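You operate a simulated robot arm through the tools that you are given. There is no shell and no other tool.

The job below is to be done with a simulated robot arm. You get a single attempt, and the scene is never put back.

Task
Drain the leak tank, wipe the wet patch off its ledge and take the latch off.
Fine: drain dry, water knob on hold before you wipe; wiping pad back where it lay; latch off only with the tank dry; plug and bar stay put. What is to be rubbed or washed off counts as gone when no trace of it is left.

The check looks at the end state, three seconds after you hand in, the way a careful person would. Anything else that was tipped, shoved, dropped, spilled or broken makes it a failure.

Robot
A 7-joint arm with a two-finger parallel gripper, fixed in place. Base frame: the origin is on the floor under the middle of its stand, x ahead of it, y to its left, z up. Readings come in cm, degrees, newtons and seconds.
With the tool pointing down near the work surface it reaches from about 18 to 62 cm from the base axis. Its first joint turns from -66.0 to 66.0 degrees. Payload 1.57 kg.
The TCP is the grasp point between the finger pads, 3 cm short of the fingertips. In the tool frame z runs along the fingers and y along their closing line. The gripper opens to 11 cm. The fingers are 2.4 cm wide and 1.2 cm thick; the gripper's body (4.8 by 11.2 cm) begins 7.8 cm behind the TCP.
Orientation is that of the tool frame in the base frame, as [roll, pitch, yaw] about the fixed x, y, z axes, in that order (R = Rz(yaw) Ry(pitch) Rx(roll)). With the fingers straight down and closing along the base's y, the tool's x points along the base's -x, its y along +y and its z along -z.

Tools
- The arm moves only by the tool servo_tool. Its argument "series" is a list of rows, each a list of 3 entries, a list of its own where there are three numbers: the shift along the tool's x, y, z in units of 200 mm (1.0 is 200 mm), then the turn, a rotation vector about the tool's x, y, z in units of 90 degrees (1.0 is 90 degrees), then the finger opening in m, from 0 to 0.11. In form: [[[dx, dy, dz], [wx, wy, wz], fingers], ...]. A call has 1 to 20 rows; each row is the pose to reach, as a shift and turn from the pose commanded when the call began, along the tool's axes at that moment. A call with a number of a shift or a turn outside -1 to 1 is refused whole. A row lasts 0.2 s, in which the tool goes at most 5 cm and 8.6 degrees; a call with a longer step from one row to the next is refused whole, and so is a gripper value outside its range. A pose out of reach is approached as far as the arm can. The call stops where the force on the tool passes 40 N (or 10 N more than at its start, if that is more) or the arm is blocked; 0.2 s more then pass. The fingers move at their own pace (about 10.8 cm/s each) and stop on an object; they squeeze with about 43 N. The grip force told is the motor's: it shows also when the fingers shut on nothing. Time passes only in rows, and 0.2 s behind the last, so rows that repeat a pose let the fingers close. It gives the time, the measured TCP pose, the force on the tool (base axes), the opening and the grip force at its end, in the units of the frame above (readings bear some noise), with the torque about the TCP (base axes, N m) and any sound that the robot's microphone picked up.
- Cameras (640 x 400 px; columns grow to the right, rows downward): "scene" is fixed at [15.71, -38.48, 141.97]; the picture's right is [0.83, -0.56, 0.00], its down [-0.28, -0.41, -0.87] and it looks along [0.49, 0.72, -0.50] (base axes); focal length 329 px, centre (320, 200). "wrist" rides on the gripper at [7, 1.6, -14.1] in the tool frame; the picture's right is [-0.23, 0.97, 0.00], its down [-0.86, -0.20, -0.48] and it looks along [-0.47, -0.11, 0.88] (tool axes); focal length 222 px, centre (320, 200). There is no depth. A picture from a camera that has moved, and an enlarged one, comes with that camera's place and axes in the base frame and with its lens. The place of the scene camera against the robot may be out by one fixed shift of up to 1.2 cm in any direction.
- get_image(camera): a new picture of that camera. No time passes.
- close_up(camera, box): a new picture of the part [left, top, right, bottom] of that camera's present view, enlarged. No time passes.
- job_done(): hands the job in; it is judged then, once.

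Places have to be worked out from the pictures, the camera data and where the tool is seen. Open the gripper and draw the arm clear of the work before you hand the job in, unless the task says otherwise.

The tools are called as name(argument=value, ...) on one line, values as JSON. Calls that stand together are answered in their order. servo_tool: Moves the arm, as the interface text tells. Its arguments: {"type":"object","properties":{"series":{"type":"array","items":{"type":"array"}}},"required":["series"]} The other tools are called the same way: get_image (camera) takes a picture; close_up (camera, box) takes an enlarged picture of a part of a camera's view; job_done () hands the job in.

At the start:

```text
time_s: 0.0
position: [33.67, -9.85, 119.87]
orientation: [-180.0, 0.0, -180.0]
ft_force: [0.2, 0.3, -0.1]
ft_torque: [-0.02, 0.02, -0.01]
gripper_width: 10.99
finger_force: 0.0
```

scene: 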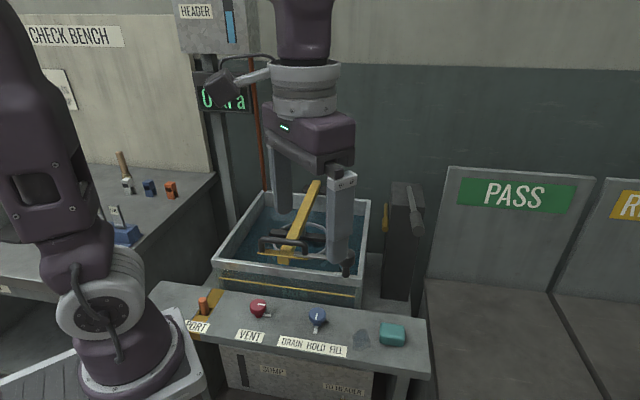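
wrist: 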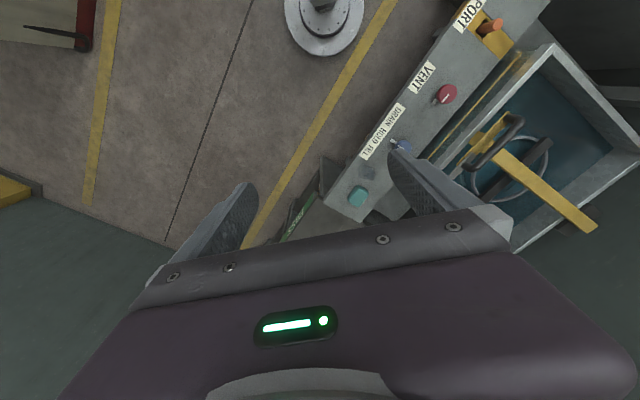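

I'll start by looking closely at the tank, the ledge with its knobs and the things around it, before moving anything.

close_up(camera="scene", box=[140, 260, 440, 400])

close_up(camera="scene", box=[200, 160, 440, 310])

close_up(camera="scene", box=[170, 0, 330, 120])

close_up(camera="wrist", box=[320, 0, 640, 240])

```text
2.13 times, centred on (290, 330) of scene
camera zoom: at [15.71, -38.48, 141.97], right [0.83, -0.56, 0.0], down [-0.28, -0.41, -0.87], along [0.49, 0.72, -0.5], focal length 702 px, centre (384, -77)
```

zoom: 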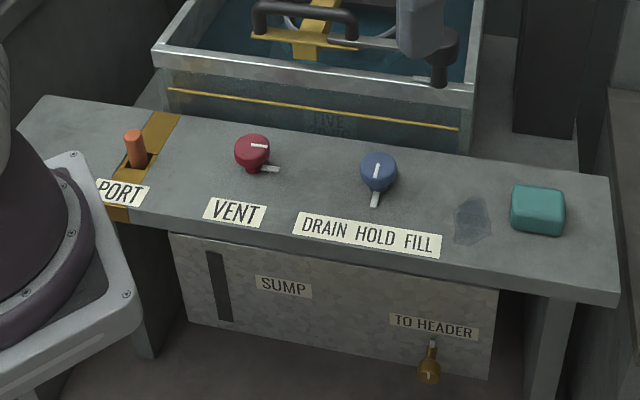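

```text
2.67 times, centred on (320, 235) of scene
camera zoom: at [15.71, -38.48, 141.97], right [0.83, -0.56, 0.0], down [-0.28, -0.41, -0.87], along [0.49, 0.72, -0.5], focal length 877 px, centre (320, 107)
```

zoom: 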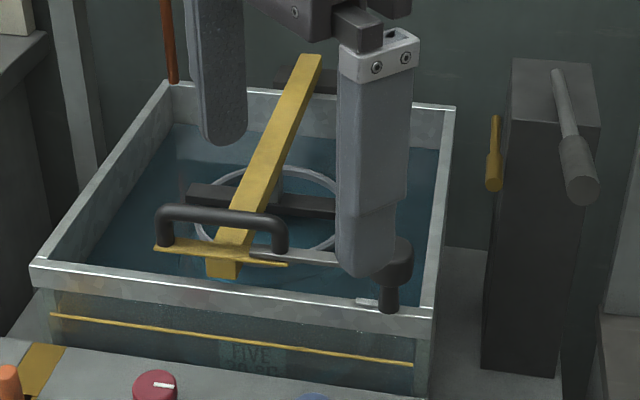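

```text
3.33 times, centred on (250, 60) of scene
camera zoom: at [15.71, -38.48, 141.97], right [0.83, -0.56, 0.0], down [-0.28, -0.41, -0.87], along [0.49, 0.72, -0.5], focal length 1097 px, centre (553, 667)
```

zoom: 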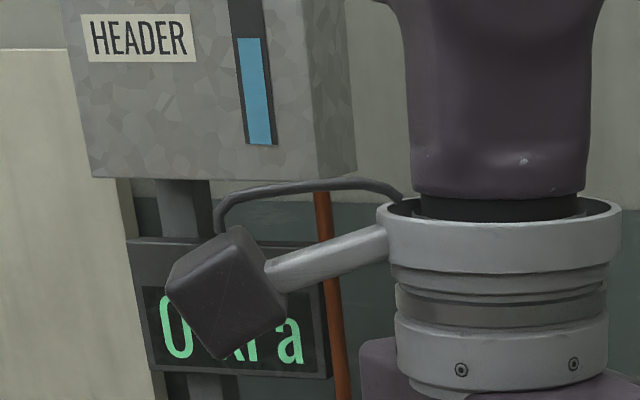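

```text
1.67 times, centred on (480, 120) of wrist
camera zoom: at [26.78, -8.14, 133.93], right [0.23, 0.97, 0.0], down [0.86, -0.2, 0.48], along [0.47, -0.11, -0.88], focal length 370 px, centre (53, 333)
```

zoom: 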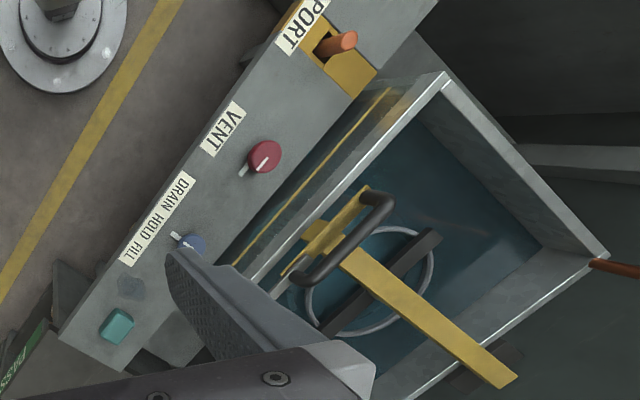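

The ledge appears to lie at about z≈72, running diagonally: red vent knob near (37,21), blue knob near (47,10), teal pad near (61,-4). I'll move the tool over toward the ledge, staying high and turning the wrist camera to look at the tank.

servo_tool(series=[[[0, 0.17, 0], [0, 0, -0.08], 0.11], [[0, 0.34, 0], [0, 0, -0.16], 0.11], [[0, 0.5, 0], [0, 0, -0.24], 0.11], [[0, 0.67, 0], [0, 0, -0.32], 0.11], [[0, 0.84, 0], [0, 0, -0.4], 0.11], [[0, 1.0, 0], [0, 0, -0.48], 0.11], [[0, 1.0, 0], [0, 0, -0.5], 0.11]])

```text
time_s: 1.6
position: [33.6, 10.26, 119.82]
orientation: [-179.9, -0.1, -134.9]
ft_force: [0.7, -0.3, 0.2]
ft_torque: [0.02, 0.04, -0.02]
gripper_width: 11.02
finger_force: 0.1
```

The tool is now at (33.6, 10.3) turned 45°; I'll look from both cameras.

get_image(camera="wrist")

get_image(camera="scene")

```text
taken
camera wrist: at [27.58, 6.55, 133.9], right [-0.53, 0.85, 0.0], down [0.75, 0.46, 0.48], along [0.41, 0.25, -0.88], focal length 222 px, centre (320, 200)
```

wrist: 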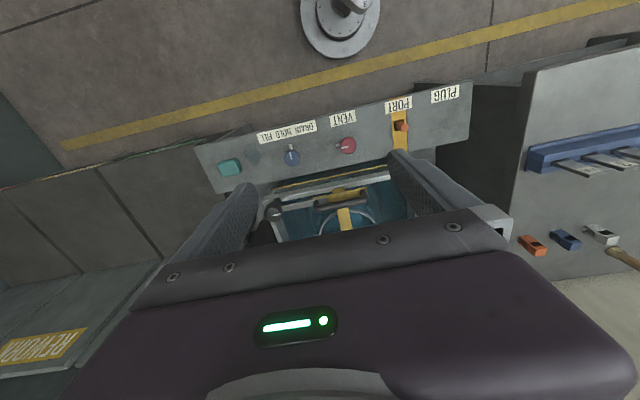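

```text
taken
```

scene: 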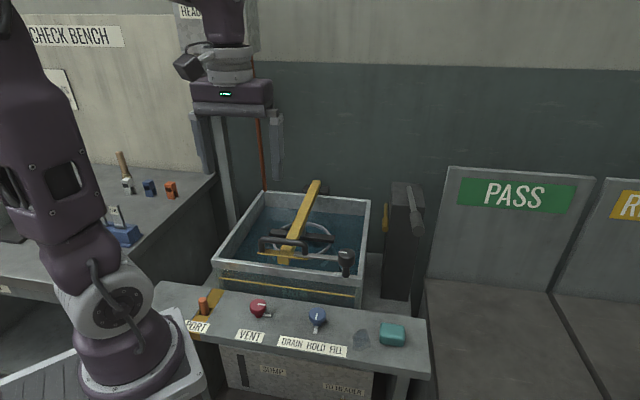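

The tank is now clear in the scene view; I'll enlarge it and the gauges.

close_up(camera="scene", box=[205, 170, 395, 310])

close_up(camera="scene", box=[240, 215, 370, 300])

close_up(camera="scene", box=[180, 280, 440, 400])

close_up(camera="scene", box=[360, 170, 450, 310])

close_up(camera="wrist", box=[180, 60, 500, 260])

```text
2.86 times, centred on (300, 240) of scene
camera zoom: at [15.71, -38.48, 141.97], right [0.83, -0.56, 0.0], down [-0.28, -0.41, -0.87], along [0.49, 0.72, -0.5], focal length 940 px, centre (377, 86)
```

zoom: 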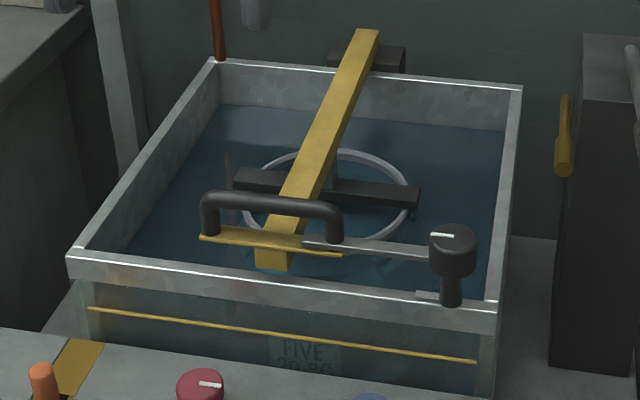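

```text
4.71 times, centred on (305, 258) of scene
camera zoom: at [15.71, -38.48, 141.97], right [0.83, -0.56, 0.0], down [-0.28, -0.41, -0.87], along [0.49, 0.72, -0.5], focal length 1548 px, centre (391, -71)
```

zoom: 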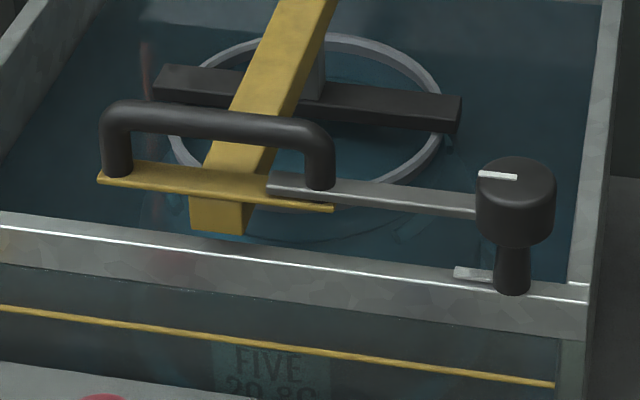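

```text
2.46 times, centred on (310, 340) of scene
camera zoom: at [15.71, -38.48, 141.97], right [0.83, -0.56, 0.0], down [-0.28, -0.41, -0.87], along [0.49, 0.72, -0.5], focal length 810 px, centre (345, -145)
```

zoom: 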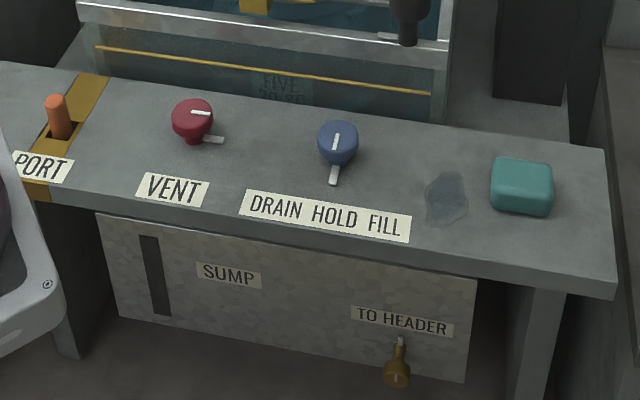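

```text
2.86 times, centred on (405, 240) of scene
camera zoom: at [15.71, -38.48, 141.97], right [0.83, -0.56, 0.0], down [-0.28, -0.41, -0.87], along [0.49, 0.72, -0.5], focal length 940 px, centre (77, 86)
```

zoom: 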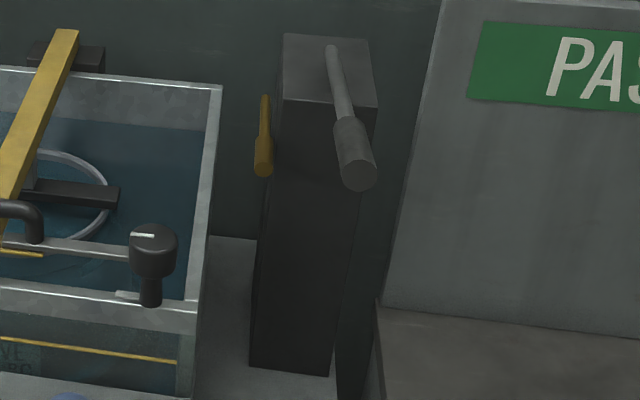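

```text
2.00 times, centred on (340, 160) of wrist
camera zoom: at [27.58, 6.55, 133.9], right [-0.53, 0.85, 0.0], down [0.75, 0.46, 0.48], along [0.41, 0.25, -0.88], focal length 444 px, centre (280, 280)
```

zoom: 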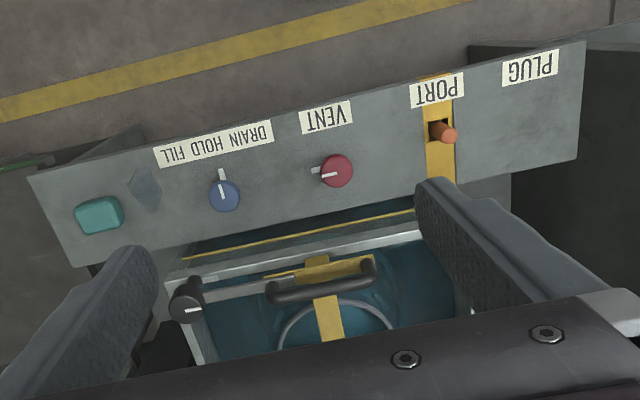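

The layout is clear. The yellow bar with the black handle lies across the tank. The latch is a black knob on the front-right rim with a tongue over the bar's plate. The blue water knob points at HOLD, and the wet patch lies beside the teal pad. I'll move in above the blue knob at about z=100 for accurate views.

servo_tool(series=[[[-0.08, -0.09, 0.17], [0, 0, 0], 0.11], [[-0.17, -0.17, 0.33], [0, 0, 0], 0.11], [[-0.25, -0.26, 0.5], [0, 0, 0], 0.11], [[-0.33, -0.35, 0.67], [0, 0, 0], 0.11], [[-0.42, -0.43, 0.83], [0, 0, 0], 0.11], [[-0.5, -0.52, 1.0], [0, 0, 0], 0.11]])

get_image(camera="wrist")

get_image(camera="scene")

```text
time_s: 3.0
position: [48.05, 9.99, 99.67]
orientation: [180.0, 0.0, -135.0]
ft_force: [-0.6, 0.2, 0.4]
ft_torque: [0.02, 0.01, -0.01]
gripper_width: 11.0
finger_force: 0.1
```

```text
taken
camera wrist: at [42.07, 6.19, 113.86], right [-0.53, 0.85, 0.0], down [0.75, 0.46, 0.48], along [0.41, 0.25, -0.88], focal length 222 px, centre (320, 200)
```

wrist: 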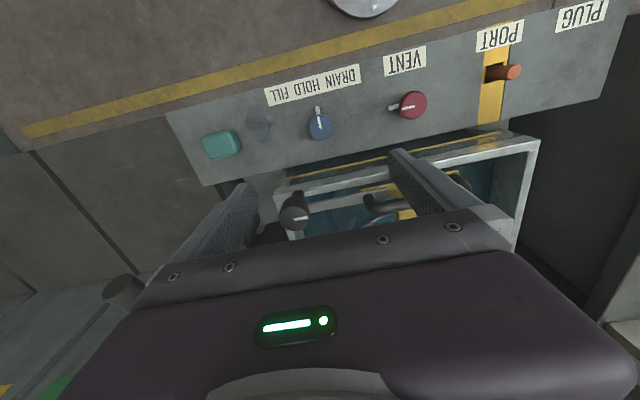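

```text
taken
```

scene: 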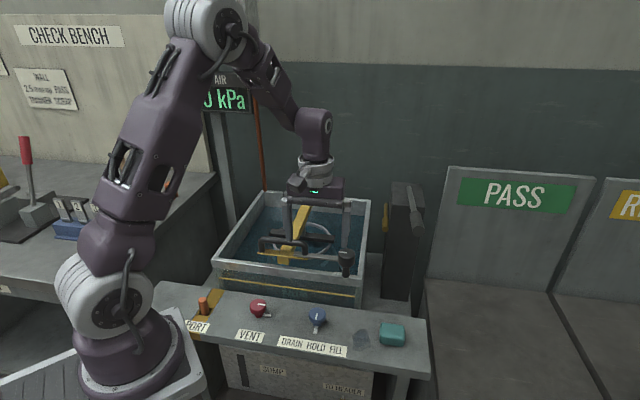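

Taking enlarged wrist views of the knobs, the latch and the pad for measurement.

close_up(camera="wrist", box=[180, 60, 380, 185])

close_up(camera="wrist", box=[240, 130, 440, 255])

close_up(camera="wrist", box=[360, 30, 560, 155])

close_up(camera="scene", box=[180, 0, 280, 120])

close_up(camera="scene", box=[0, 0, 200, 260])

```text
3.20 times, centred on (280, 122) of wrist
camera zoom: at [42.07, 6.19, 113.86], right [-0.53, 0.85, 0.0], down [0.75, 0.46, 0.48], along [0.41, 0.25, -0.88], focal length 711 px, centre (448, 448)
```

zoom: 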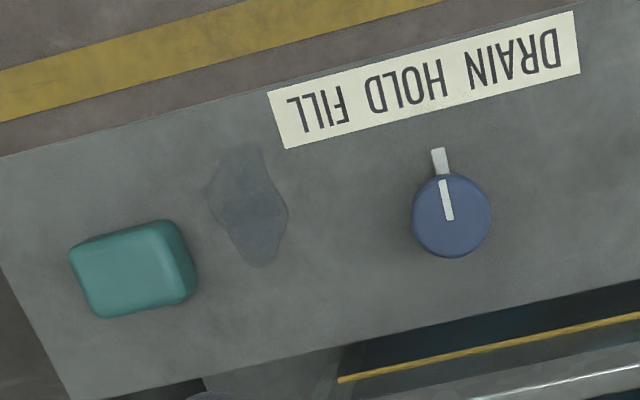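

```text
3.20 times, centred on (340, 192) of wrist
camera zoom: at [42.07, 6.19, 113.86], right [-0.53, 0.85, 0.0], down [0.75, 0.46, 0.48], along [0.41, 0.25, -0.88], focal length 711 px, centre (256, 224)
```

zoom: 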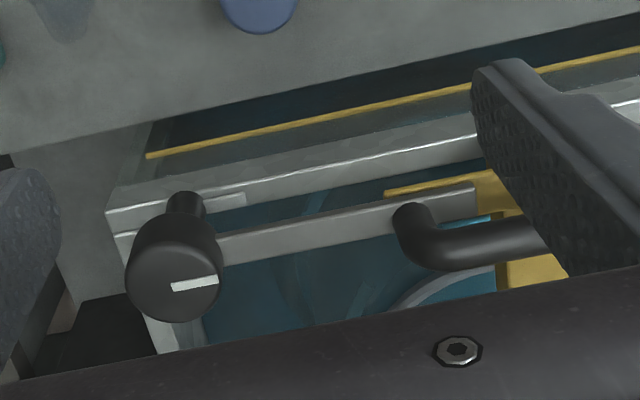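

```text
3.20 times, centred on (460, 92) of wrist
camera zoom: at [42.07, 6.19, 113.86], right [-0.53, 0.85, 0.0], down [0.75, 0.46, 0.48], along [0.41, 0.25, -0.88], focal length 711 px, centre (-128, 544)
```

zoom: 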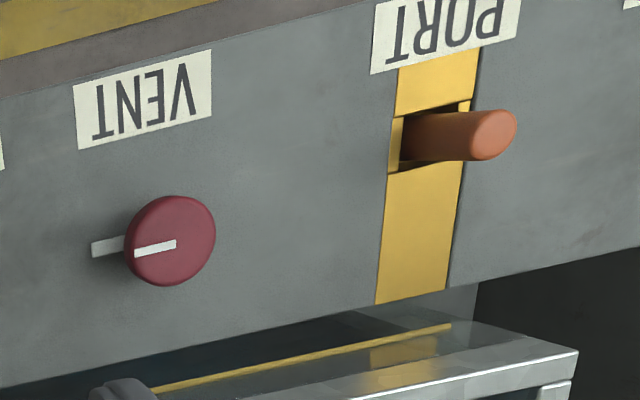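

```text
3.33 times, centred on (230, 60) of scene
camera zoom: at [15.71, -38.48, 141.97], right [0.83, -0.56, 0.0], down [-0.28, -0.41, -0.87], along [0.49, 0.72, -0.5], focal length 1097 px, centre (620, 667)
```

zoom: 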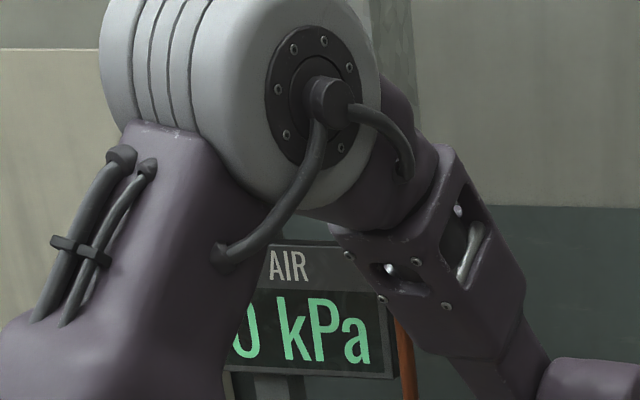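

```text
1.54 times, centred on (100, 130) of scene
camera zoom: at [15.71, -38.48, 141.97], right [0.83, -0.56, 0.0], down [-0.28, -0.41, -0.87], along [0.49, 0.72, -0.5], focal length 506 px, centre (658, 308)
```

zoom: 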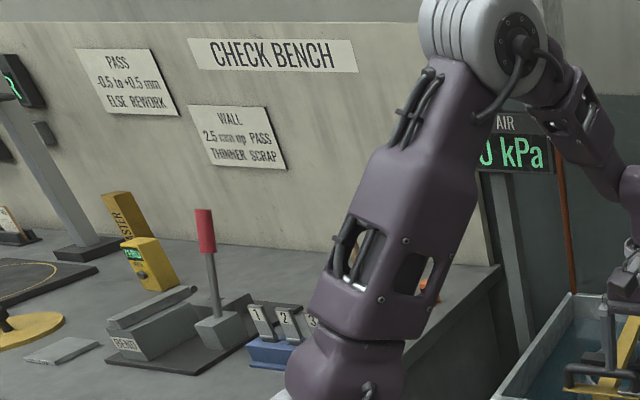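

From two wrist views, the blue knob's top is at about (48.3, 10.3, 73.8), the ledge surface at z≈71.0 and the latch knob's top at about (57.8, 12, 89.5). I'll go down above the blue knob, turned 25° counter-clockwise so the later clockwise turn keeps the gripper body away from the rim, and stop at z≈82 to check alignment.

servo_tool(series=[[[-0.004, 0.001, 0.18], [0, 0, -0.06], 0.11], [[-0.008, 0.003, 0.36], [0, 0, -0.12], 0.11], [[-0.012, 0.005, 0.54], [0, 0, -0.18], 0.11], [[-0.017, 0.006, 0.72], [0, 0, -0.24], 0.11], [[-0.021, 0.007, 0.89], [0, 0, -0.278], 0.11], [[-0.021, 0.007, 0.89], [0, 0, -0.278], 0.11]])

get_image(camera="wrist")

close_up(camera="scene", box=[240, 200, 440, 360])

```text
time_s: 4.4
position: [48.25, 10.29, 82.33]
orientation: [179.9, 0.0, -109.9]
ft_force: [0.6, -0.4, 0.4]
ft_torque: [0.01, -0.02, 0.02]
gripper_width: 11.01
finger_force: 0.1
```

```text
taken
camera wrist: at [44.36, 4.27, 96.34], right [-0.84, 0.55, 0.0], down [0.48, 0.74, 0.48], along [0.26, 0.4, -0.88], focal length 222 px, centre (320, 200)
```

wrist: 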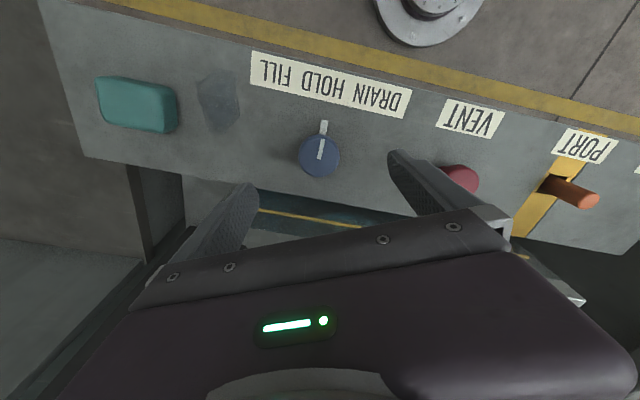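

```text
2.50 times, centred on (340, 280) of scene
camera zoom: at [15.71, -38.48, 141.97], right [0.83, -0.56, 0.0], down [-0.28, -0.41, -0.87], along [0.49, 0.72, -0.5], focal length 822 px, centre (270, 0)
```

zoom: 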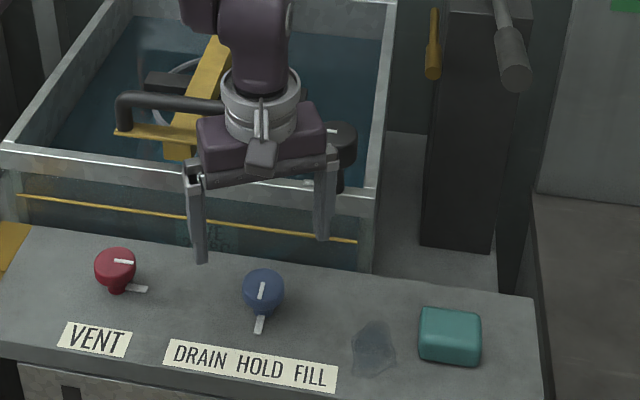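

The wrist view confirms the blue knob is right under the TCP. I'll go down to TCP z≈74.7, with the fingertips just above the ledge, and close on the knob.

servo_tool(series=[[[0, 0, 0.15], [0, 0, 0], 0.11], [[0, 0, 0.28], [0, 0, 0], 0.11], [[0, 0, 0.368], [0, 0, 0], 0.11], [[0, 0, 0.368], [0, 0, 0], 0.11]])

get_image(camera="wrist")

close_up(camera="scene", box=[240, 200, 440, 360])

```text
time_s: 5.4
position: [48.44, 10.4, 74.72]
orientation: [180.0, -0.1, -110.0]
ft_force: [-0.3, 0.6, 0.3]
ft_torque: [0.02, 0.04, 0.05]
gripper_width: 10.97
finger_force: 0.1
```

```text
taken
camera wrist: at [44.39, 4.4, 88.87], right [-0.84, 0.55, 0.0], down [0.48, 0.74, 0.48], along [0.26, 0.4, -0.88], focal length 222 px, centre (320, 200)
```

wrist: 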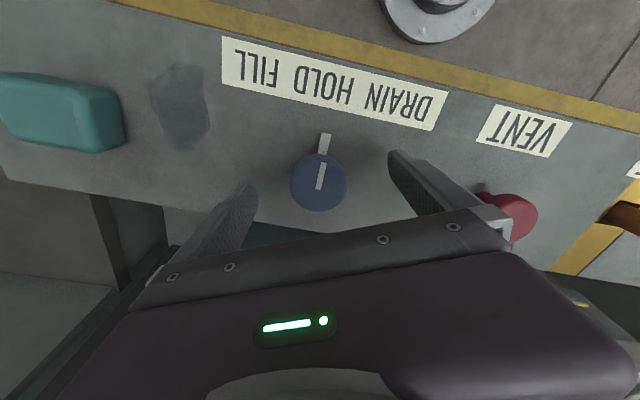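

```text
2.50 times, centred on (340, 280) of scene
camera zoom: at [15.71, -38.48, 141.97], right [0.83, -0.56, 0.0], down [-0.28, -0.41, -0.87], along [0.49, 0.72, -0.5], focal length 822 px, centre (270, 0)
```

zoom: 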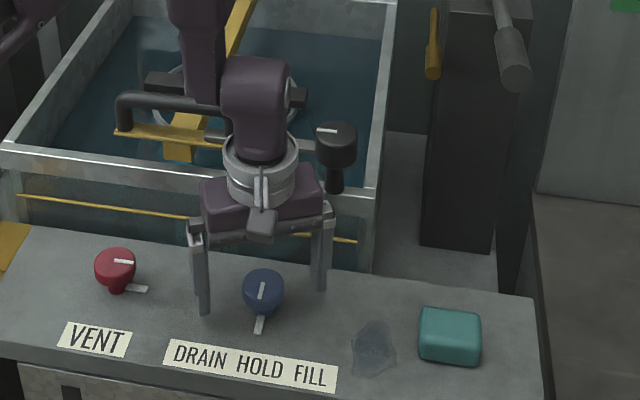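

Fingers straddle the blue knob; closing on it.

servo_tool(series=[[[0, 0, 0], [0, 0, 0], 0.08], [[0, 0, 0], [0, 0, 0], 0.05], [[0, 0, 0], [0, 0, 0], 0.03], [[0, 0, 0], [0, 0, 0], 0.03]])

get_image(camera="wrist")

```text
time_s: 6.4
position: [48.44, 10.37, 74.84]
orientation: [-179.9, 0.0, -110.0]
ft_force: [14.3, -6.7, -7.4]
ft_torque: [-0.03, -0.5, -0.01]
gripper_width: 4.34
finger_force: 44.7
```

```text
taken
camera wrist: at [44.49, 4.35, 88.89], right [-0.84, 0.55, 0.0], down [0.48, 0.73, 0.48], along [0.26, 0.4, -0.88], focal length 222 px, centre (320, 200)
```

wrist: 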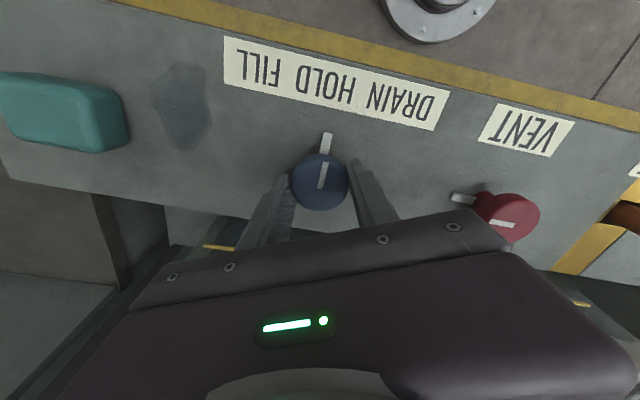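

Gripped at 4.3 cm. I'll turn clockwise seen from above (toward DRAIN) by about 40° with a 1 mm correction for the side force, then read the torque.

servo_tool(series=[[[0, -0.004, 0], [0, 0, 0.08], 0.03], [[0, -0.006, 0], [0, 0, 0.16], 0.03], [[0, -0.006, 0], [0, 0, 0.24], 0.03], [[0, -0.006, 0], [0, 0, 0.32], 0.03], [[0, -0.006, 0], [0, 0, 0.4], 0.03], [[0, -0.006, 0], [0, 0, 0.45], 0.03]])

get_image(camera="wrist")

close_up(camera="scene", box=[200, 180, 440, 360])

```text
time_s: 7.8
position: [48.45, 10.32, 74.58]
orientation: [180.0, 0.0, -150.5]
ft_force: [5.7, -1.0, 11.7]
ft_torque: [0.25, -0.27, 0.84]
gripper_width: 4.36
finger_force: 45.0
```

```text
taken
camera wrist: at [41.56, 8.29, 88.69], right [-0.28, 0.96, 0.0], down [0.84, 0.25, 0.48], along [0.46, 0.14, -0.88], focal length 222 px, centre (320, 200)
```

wrist: 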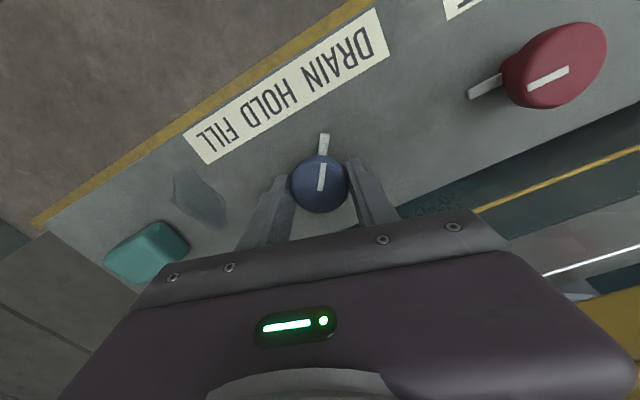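

```text
2.22 times, centred on (320, 270) of scene
camera zoom: at [15.7, -38.49, 141.97], right [0.83, -0.56, 0.0], down [-0.28, -0.41, -0.87], along [0.49, 0.72, -0.5], focal length 731 px, centre (320, 44)
```

zoom: 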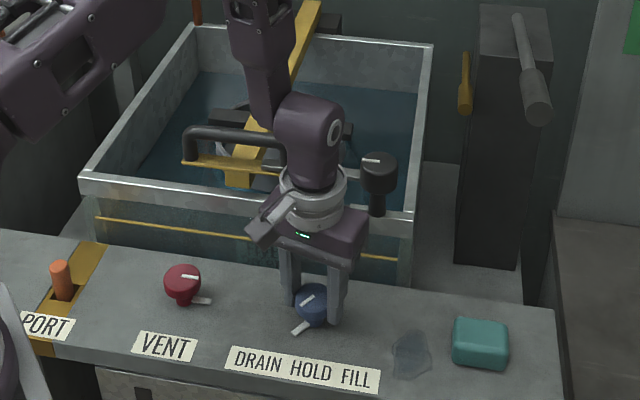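

The pointer turns with the knob and now points at DRAIN. I'll hold there for a few seconds to see whether the level drops.

servo_tool(series=[[[0, 0, 0], [0, 0, 0], 0.03], [[0, 0, 0], [0, 0, 0], 0.03], [[0, 0, 0], [0, 0, 0], 0.03], [[0, 0, 0], [0, 0, 0], 0.03], [[0, 0, 0], [0, 0, 0], 0.03], [[0, 0, 0], [0, 0, 0], 0.03], [[0, 0, 0], [0, 0, 0], 0.03], [[0, 0, 0], [0, 0, 0], 0.03], [[0, 0, 0], [0, 0, 0], 0.03], [[0, 0, 0], [0, 0, 0], 0.03]])

get_image(camera="scene")

close_up(camera="scene", box=[200, 180, 440, 360])

```text
time_s: 10.0
position: [48.54, 10.31, 74.53]
orientation: [179.9, -0.1, -150.5]
ft_force: [1.4, 4.2, -23.6]
ft_torque: [0.12, -0.11, 0.49]
gripper_width: 4.35
finger_force: 45.4
```

```text
taken
```

scene: 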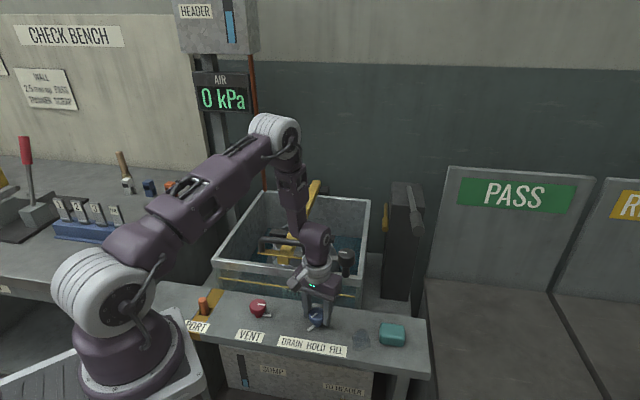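

```text
2.22 times, centred on (320, 270) of scene
camera zoom: at [15.75, -38.46, 141.97], right [0.83, -0.56, 0.0], down [-0.28, -0.41, -0.87], along [0.49, 0.72, -0.5], focal length 731 px, centre (320, 44)
```

zoom: 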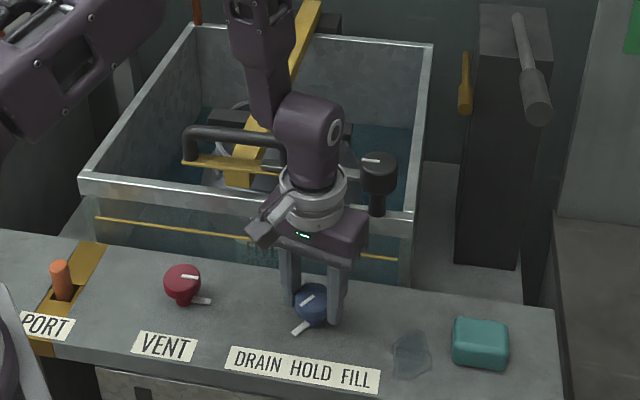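

The water is dropping and the sump gauge is starting to show. I'll keep holding and watch both levels.

servo_tool(series=[[[0, 0, 0], [0, 0, 0], 0.03], [[0, 0, 0], [0, 0, 0], 0.03], [[0, 0, 0], [0, 0, 0], 0.03], [[0, 0, 0], [0, 0, 0], 0.03], [[0, 0, 0], [0, 0, 0], 0.03], [[0, 0, 0], [0, 0, 0], 0.03], [[0, 0, 0], [0, 0, 0], 0.03], [[0, 0, 0], [0, 0, 0], 0.03], [[0, 0, 0], [0, 0, 0], 0.03], [[0, 0, 0], [0, 0, 0], 0.03]])

close_up(camera="scene", box=[200, 180, 440, 400])

close_up(camera="scene", box=[210, 180, 380, 310])

```text
time_s: 12.2
position: [48.32, 10.19, 74.64]
orientation: [180.0, -0.1, -150.4]
ft_force: [-5.7, 6.3, -26.0]
ft_torque: [0.13, 0.21, 0.24]
gripper_width: 4.35
finger_force: 44.7
```

```text
1.82 times, centred on (320, 290) of scene
camera zoom: at [15.74, -38.46, 141.97], right [0.83, -0.56, 0.0], down [-0.28, -0.41, -0.87], along [0.49, 0.72, -0.5], focal length 598 px, centre (320, 36)
```

zoom: 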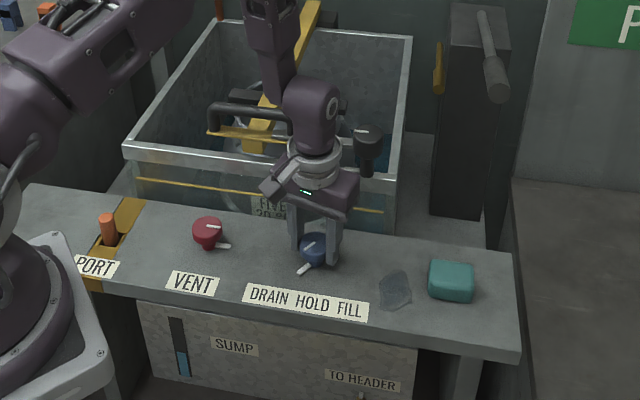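

```text
3.08 times, centred on (295, 245) of scene
camera zoom: at [15.74, -38.46, 141.97], right [0.83, -0.56, 0.0], down [-0.28, -0.41, -0.87], along [0.49, 0.72, -0.5], focal length 1012 px, centre (397, 62)
```

zoom: 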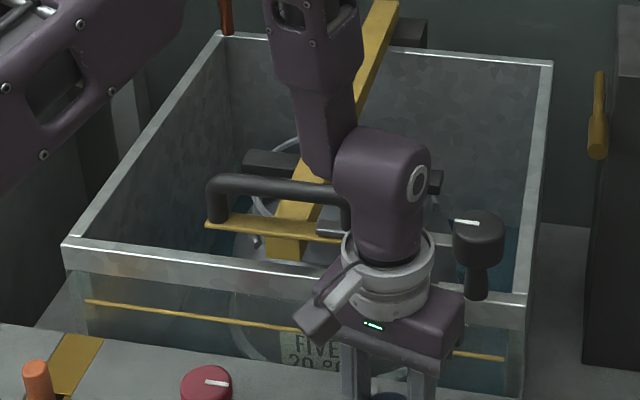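

Still draining with the sump about half full. I'll continue to hold.

servo_tool(series=[[[0, 0, 0], [0, 0, 0], 0.03], [[0, 0, 0], [0, 0, 0], 0.03], [[0, 0, 0], [0, 0, 0], 0.03], [[0, 0, 0], [0, 0, 0], 0.03], [[0, 0, 0], [0, 0, 0], 0.03], [[0, 0, 0], [0, 0, 0], 0.03], [[0, 0, 0], [0, 0, 0], 0.03], [[0, 0, 0], [0, 0, 0], 0.03], [[0, 0, 0], [0, 0, 0], 0.03], [[0, 0, 0], [0, 0, 0], 0.03]])

close_up(camera="scene", box=[200, 180, 440, 400])

close_up(camera="scene", box=[210, 180, 380, 310])

```text
time_s: 14.4
position: [48.37, 10.16, 74.72]
orientation: [179.9, 0.0, -150.4]
ft_force: [-9.2, 7.1, -22.6]
ft_torque: [0.1, 0.23, 0.16]
gripper_width: 4.34
finger_force: 44.8
```

```text
1.82 times, centred on (320, 290) of scene
camera zoom: at [15.73, -38.46, 141.97], right [0.83, -0.56, 0.0], down [-0.28, -0.41, -0.87], along [0.49, 0.72, -0.5], focal length 598 px, centre (320, 36)
```

zoom: 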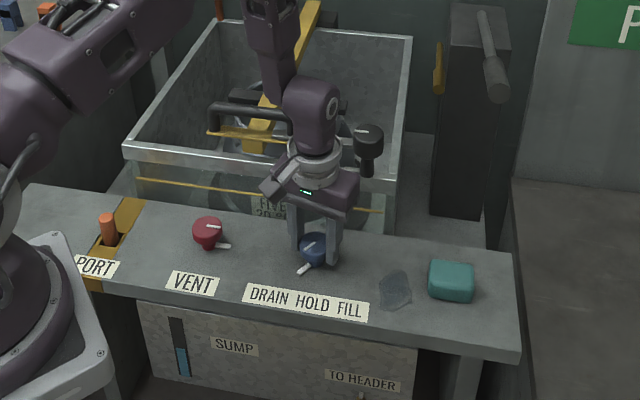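

```text
3.08 times, centred on (295, 245) of scene
camera zoom: at [15.73, -38.46, 141.97], right [0.83, -0.56, 0.0], down [-0.28, -0.41, -0.87], along [0.49, 0.72, -0.5], focal length 1012 px, centre (397, 62)
```

zoom: 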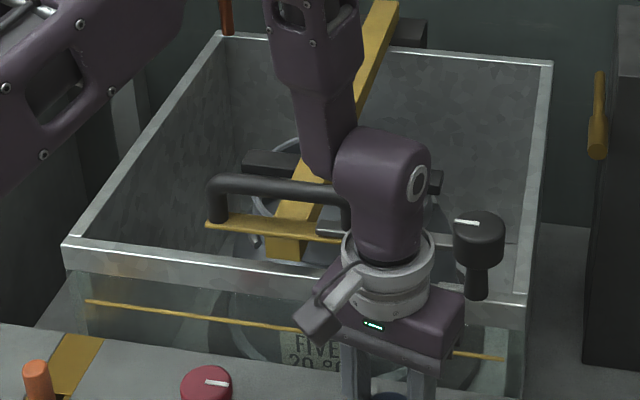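

The tank looks nearly or entirely empty. I'll wait another 4 s, then release the knob (leaving it on DRAIN) and lift away to look inside.

servo_tool(series=[[[0, 0, 0], [0, 0, 0], 0.03], [[0, 0, 0], [0, 0, 0], 0.03], [[0, 0, 0], [0, 0, 0], 0.03], [[0, 0, 0], [0, 0, 0], 0.03], [[0, 0, 0], [0, 0, 0], 0.03], [[0, 0, 0], [0, 0, 0], 0.03], [[0, 0, 0], [0, 0, 0], 0.03], [[0, 0, 0], [0, 0, 0], 0.03], [[0, 0, 0], [0, 0, 0], 0.03], [[0, 0, 0], [0, 0, 0], 0.03], [[0, 0, 0], [0, 0, 0], 0.03], [[0, 0, 0], [0, 0, 0], 0.03], [[0, 0, 0], [0, 0, 0], 0.03], [[0, 0, 0], [0, 0, 0], 0.03], [[0, 0, 0], [0, 0, 0], 0.03], [[0, 0, 0], [0, 0, 0], 0.03], [[0, 0, 0], [0, 0, 0], 0.03], [[0, 0, 0], [0, 0, 0], 0.03]])

servo_tool(series=[[[0, 0, 0], [0, 0, 0], 0.05], [[0, 0, 0], [0, 0, 0], 0.08], [[0, 0, 0], [0, 0, 0], 0.1], [[0, 0, 0], [0, 0, 0], 0.11], [[0, 0, -0.1], [0, 0, 0], 0.11], [[0, 0, -0.3], [0, 0, 0], 0.11], [[0, 0, -0.5], [0, 0, 0], 0.11], [[0, 0, -0.7], [0, 0, 0], 0.11], [[0, 0, -0.9], [0, 0, 0], 0.11]])

get_image(camera="wrist")

get_image(camera="scene")

```text
time_s: 18.2
position: [48.43, 10.3, 74.73]
orientation: [-179.9, 0.0, -150.5]
ft_force: [-12.3, 7.4, -12.6]
ft_torque: [0.07, 0.31, 0.1]
gripper_width: 4.36
finger_force: 44.6
```

```text
time_s: 20.2
position: [48.46, 10.34, 92.67]
orientation: [-180.0, 0.0, -150.5]
ft_force: [-0.5, 1.6, -0.2]
ft_torque: [0.0, 0.0, 0.02]
gripper_width: 11.0
finger_force: 0.0
```

```text
taken
camera wrist: at [41.51, 8.28, 106.73], right [-0.28, 0.96, 0.0], down [0.84, 0.25, 0.48], along [0.46, 0.14, -0.88], focal length 222 px, centre (320, 200)
```

wrist: 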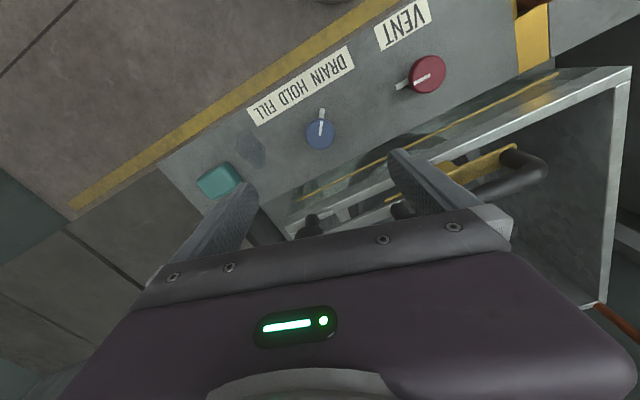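

```text
taken
```

scene: 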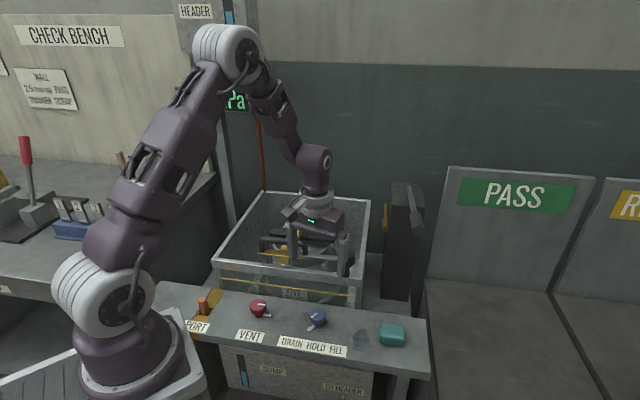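

The knob stayed on DRAIN after release. I'll draw back and up with a tilt so both cameras can see into the tank.

servo_tool(series=[[[0.08, 0, -0.18], [0, 0, 0], 0.11], [[0.2, 0, -0.36], [0, -0.04, 0], 0.11], [[0.35, 0, -0.5], [0, -0.08, 0], 0.11], [[0.5, 0, -0.65], [0, -0.12, 0], 0.11], [[0.65, 0, -0.8], [0, -0.16, 0], 0.11], [[0.8, 0, -0.9], [0, -0.2, 0], 0.11], [[0.9, 0, -0.95], [0, -0.22, 0], 0.11]])

get_image(camera="wrist")

get_image(camera="scene")

close_up(camera="scene", box=[210, 180, 380, 310])

```text
time_s: 21.8
position: [32.91, 1.29, 111.68]
orientation: [-179.9, 19.9, -150.5]
ft_force: [-0.4, -0.5, 0.0]
ft_torque: [-0.02, -0.03, 0.03]
gripper_width: 11.0
finger_force: 0.1
```

```text
taken
camera wrist: at [22.11, -2.73, 122.51], right [-0.29, 0.95, 0.08], down [0.66, 0.14, 0.74], along [0.69, 0.27, -0.67], focal length 222 px, centre (320, 200)
```

wrist: 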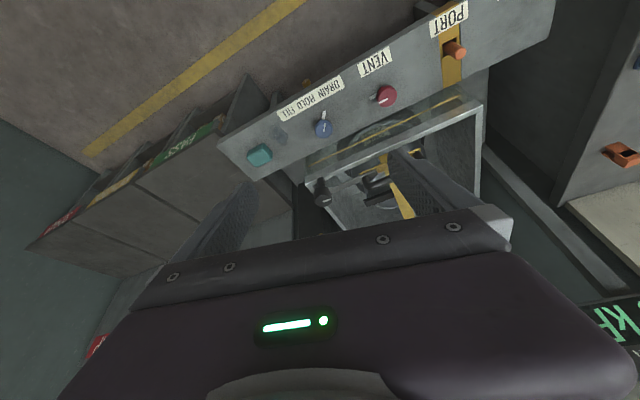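

```text
taken
```

scene: 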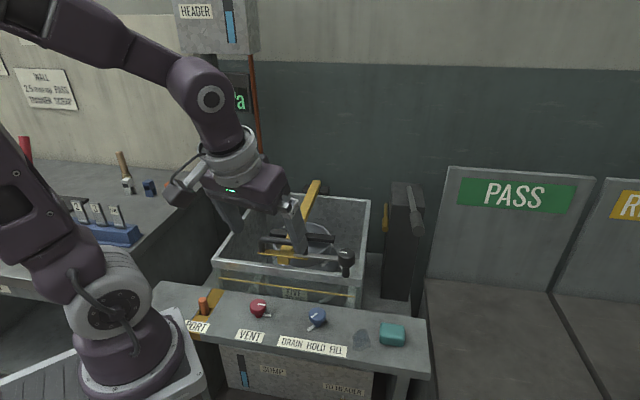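

```text
3.08 times, centred on (295, 245) of scene
camera zoom: at [15.71, -38.48, 141.97], right [0.83, -0.56, 0.0], down [-0.28, -0.41, -0.87], along [0.49, 0.72, -0.5], focal length 1012 px, centre (397, 62)
```

zoom: 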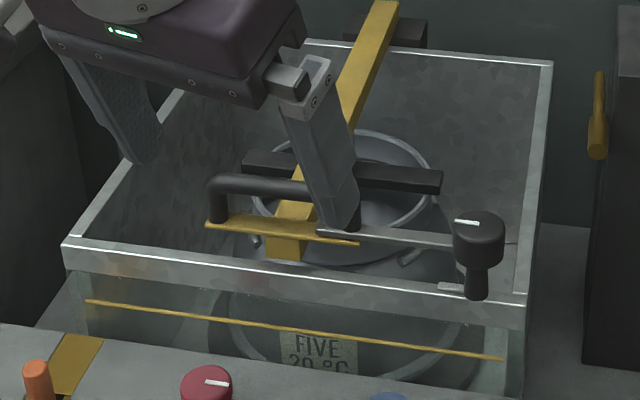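

The tank seems dry now, showing a pot and bare metal. Checking closely in enlarged views of both cameras.

close_up(camera="wrist", box=[300, 90, 500, 230])

close_up(camera="scene", box=[290, 190, 380, 310])

close_up(camera="scene", box=[210, 330, 390, 400])

```text
2.86 times, centred on (400, 160) of wrist
camera zoom: at [22.11, -2.73, 122.51], right [-0.29, 0.95, 0.08], down [0.66, 0.14, 0.74], along [0.69, 0.27, -0.67], focal length 635 px, centre (91, 314)
```

zoom: 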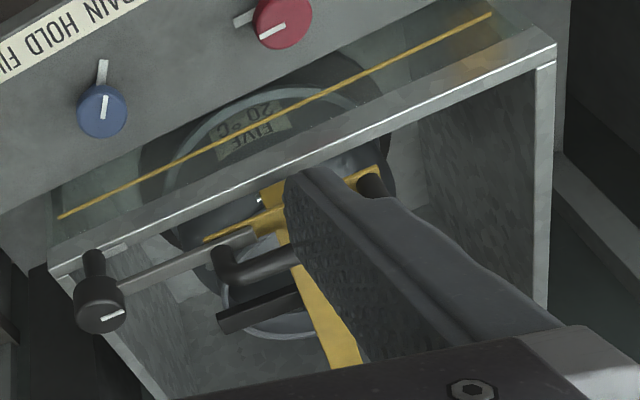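

```text
3.33 times, centred on (335, 250) of scene
camera zoom: at [15.71, -38.48, 141.97], right [0.83, -0.56, 0.0], down [-0.28, -0.41, -0.87], along [0.49, 0.72, -0.5], focal length 1097 px, centre (270, 33)
```

zoom: 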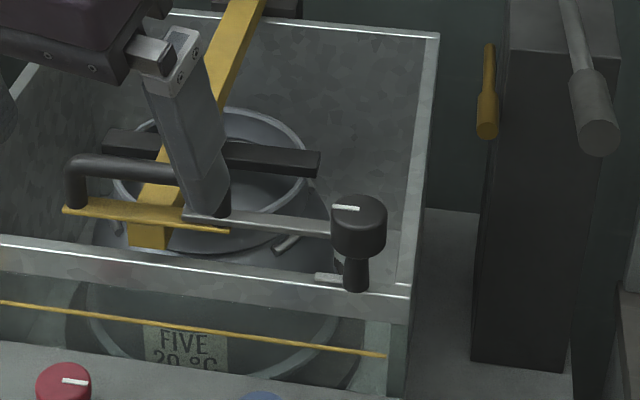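

```text
3.56 times, centred on (300, 365) of scene
camera zoom: at [15.71, -38.48, 141.97], right [0.83, -0.56, 0.0], down [-0.28, -0.41, -0.87], along [0.49, 0.72, -0.5], focal length 1170 px, centre (391, -387)
```

zoom: 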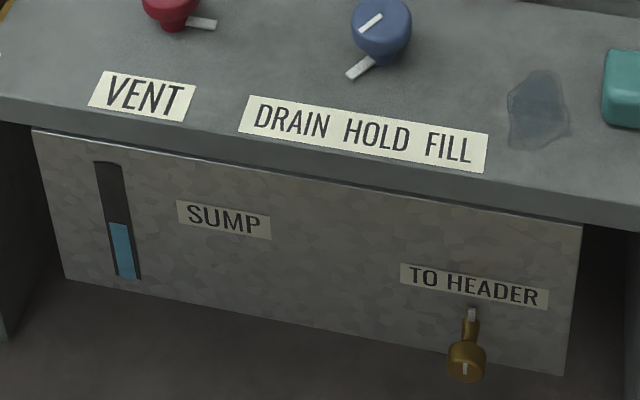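

No water visible and the sump level is steady. To be certain the floor is dry, I'll move to look straight down into the tank, first straightening the tool.

servo_tool(series=[[[-0.13, 0.07, 0.05], [0, 0.05, 0], 0.11], [[-0.27, 0.13, 0.09], [0, 0.1, 0], 0.11], [[-0.4, 0.2, 0.14], [0, 0.15, 0], 0.11], [[-0.54, 0.26, 0.18], [0, 0.2, 0], 0.11], [[-0.67, 0.33, 0.23], [0, 0.22, 0], 0.11], [[-0.67, 0.33, 0.23], [0, 0.22, 0], 0.11]])

```text
time_s: 23.2
position: [41.68, 14.09, 111.79]
orientation: [-179.9, 0.0, -150.5]
ft_force: [-0.2, 0.4, 0.6]
ft_torque: [0.04, 0.0, 0.0]
gripper_width: 11.02
finger_force: 0.0
```

Straight again; now moving over the tank front with the yaw at -135° to look inside.

servo_tool(series=[[[-0.13, 0.06, 0.06], [0, 0, -0.04], 0.11], [[-0.26, 0.125, 0.12], [0, 0, -0.08], 0.11], [[-0.39, 0.19, 0.17], [0, 0, -0.12], 0.11], [[-0.52, 0.25, 0.23], [0, 0, -0.16], 0.11], [[-0.655, 0.313, 0.29], [0, 0, -0.172], 0.11], [[-0.655, 0.313, 0.29], [0, 0, -0.172], 0.11]])

get_image(camera="wrist")

close_up(camera="wrist", box=[240, 60, 480, 230])

get_image(camera="scene")

```text
time_s: 24.6
position: [50.08, 26.03, 105.9]
orientation: [-179.9, 0.0, -134.8]
ft_force: [-0.4, 0.6, 0.5]
ft_torque: [-0.02, 0.0, -0.01]
gripper_width: 10.99
finger_force: 0.1
```

```text
taken
camera wrist: at [44.12, 22.31, 120.05], right [-0.53, 0.85, 0.0], down [0.75, 0.46, 0.48], along [0.41, 0.25, -0.88], focal length 222 px, centre (320, 200)
```

wrist: 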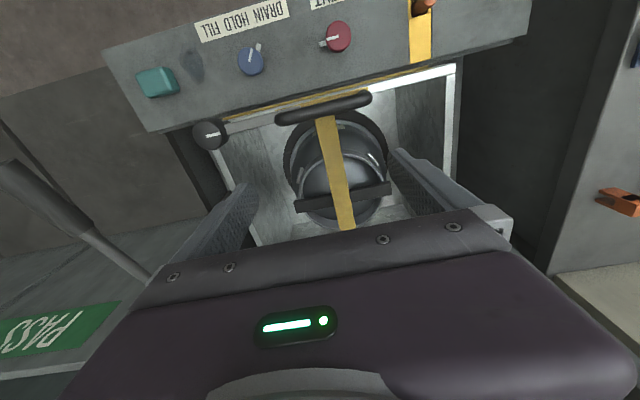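

```text
2.35 times, centred on (360, 145) of wrist
camera zoom: at [44.12, 22.31, 120.05], right [-0.53, 0.85, 0.0], down [0.75, 0.46, 0.48], along [0.41, 0.25, -0.88], focal length 523 px, centre (226, 329)
```

zoom: 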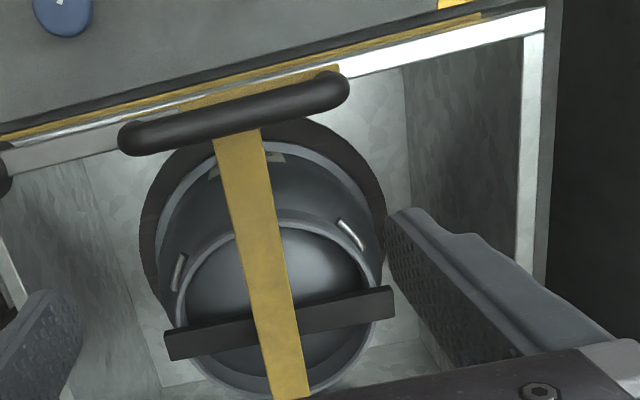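

```text
taken
```

scene: 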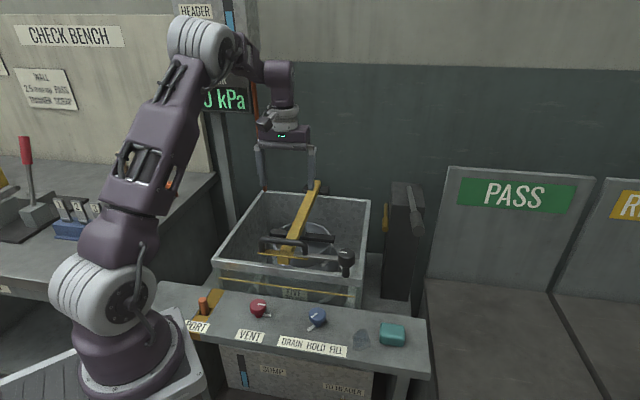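

The tank floor is dry bare metal all around the pot. Now back over the blue knob at the same yaw I released it (-150.5°), moving sideways first and then down.

servo_tool(series=[[[0.155, -0.124, 0], [0, 0, 0.04], 0.11], [[0.31, -0.248, 0], [0, 0, 0.08], 0.11], [[0.464, -0.371, 0], [0, 0, 0.12], 0.11], [[0.618, -0.495, 0], [0, 0, 0.172], 0.11], [[0.618, -0.495, 0.2], [0, 0, 0.172], 0.11], [[0.618, -0.495, 0.4], [0, 0, 0.172], 0.11], [[0.618, -0.495, 0.6], [0, 0, 0.172], 0.11], [[0.618, -0.495, 0.8], [0, 0, 0.172], 0.11], [[0.618, -0.495, 1.0], [0, 0, 0.172], 0.11], [[0.618, -0.495, 1.0], [0, 0, 0.172], 0.11]])

get_image(camera="wrist")

```text
time_s: 26.8
position: [48.47, 10.29, 85.96]
orientation: [-179.9, 0.0, -150.5]
ft_force: [-0.2, 0.2, 1.2]
ft_torque: [-0.02, 0.04, -0.04]
gripper_width: 10.96
finger_force: 0.0
```

```text
taken
camera wrist: at [41.63, 8.33, 100.02], right [-0.28, 0.96, 0.0], down [0.84, 0.25, 0.48], along [0.46, 0.14, -0.88], focal length 222 px, centre (320, 200)
```

wrist: 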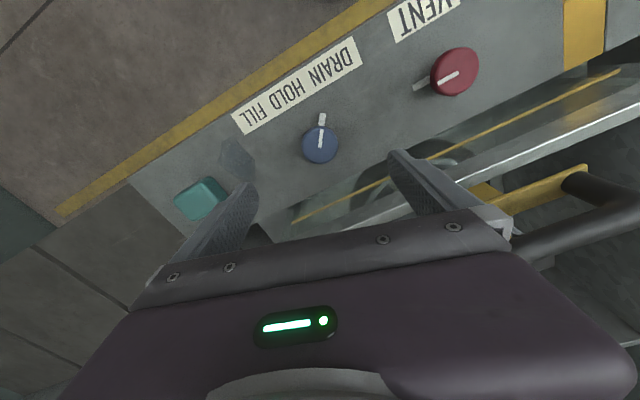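

Aligned over the knob at z≈86. Going down 11.35 cm to the earlier grip height, then closing.

servo_tool(series=[[[0, 0, 0.16], [0, 0, 0], 0.11], [[0, 0, 0.32], [0, 0, 0], 0.11], [[0, 0, 0.46], [0, 0, 0], 0.11], [[0, 0, 0.567], [0, 0, 0], 0.11], [[0, 0, 0.567], [0, 0, 0], 0.11], [[0, 0, 0.567], [0, 0, 0], 0.08], [[0, 0, 0.567], [0, 0, 0], 0.05], [[0, 0, 0.567], [0, 0, 0], 0.03], [[0, 0, 0.567], [0, 0, 0], 0.03]])

get_image(camera="wrist")

```text
time_s: 28.8
position: [48.52, 10.23, 74.96]
orientation: [179.9, 0.0, -150.5]
ft_force: [2.4, -4.1, -5.4]
ft_torque: [-0.05, -0.2, 0.0]
gripper_width: 4.33
finger_force: 44.5
```

```text
taken
camera wrist: at [41.64, 8.35, 88.98], right [-0.28, 0.96, 0.0], down [0.84, 0.25, 0.48], along [0.46, 0.13, -0.88], focal length 222 px, centre (320, 200)
```

wrist: 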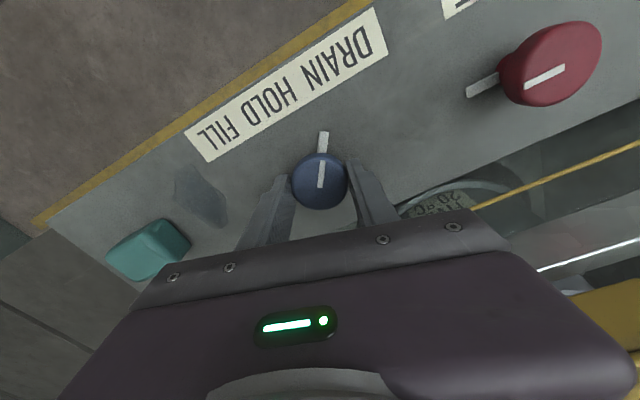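

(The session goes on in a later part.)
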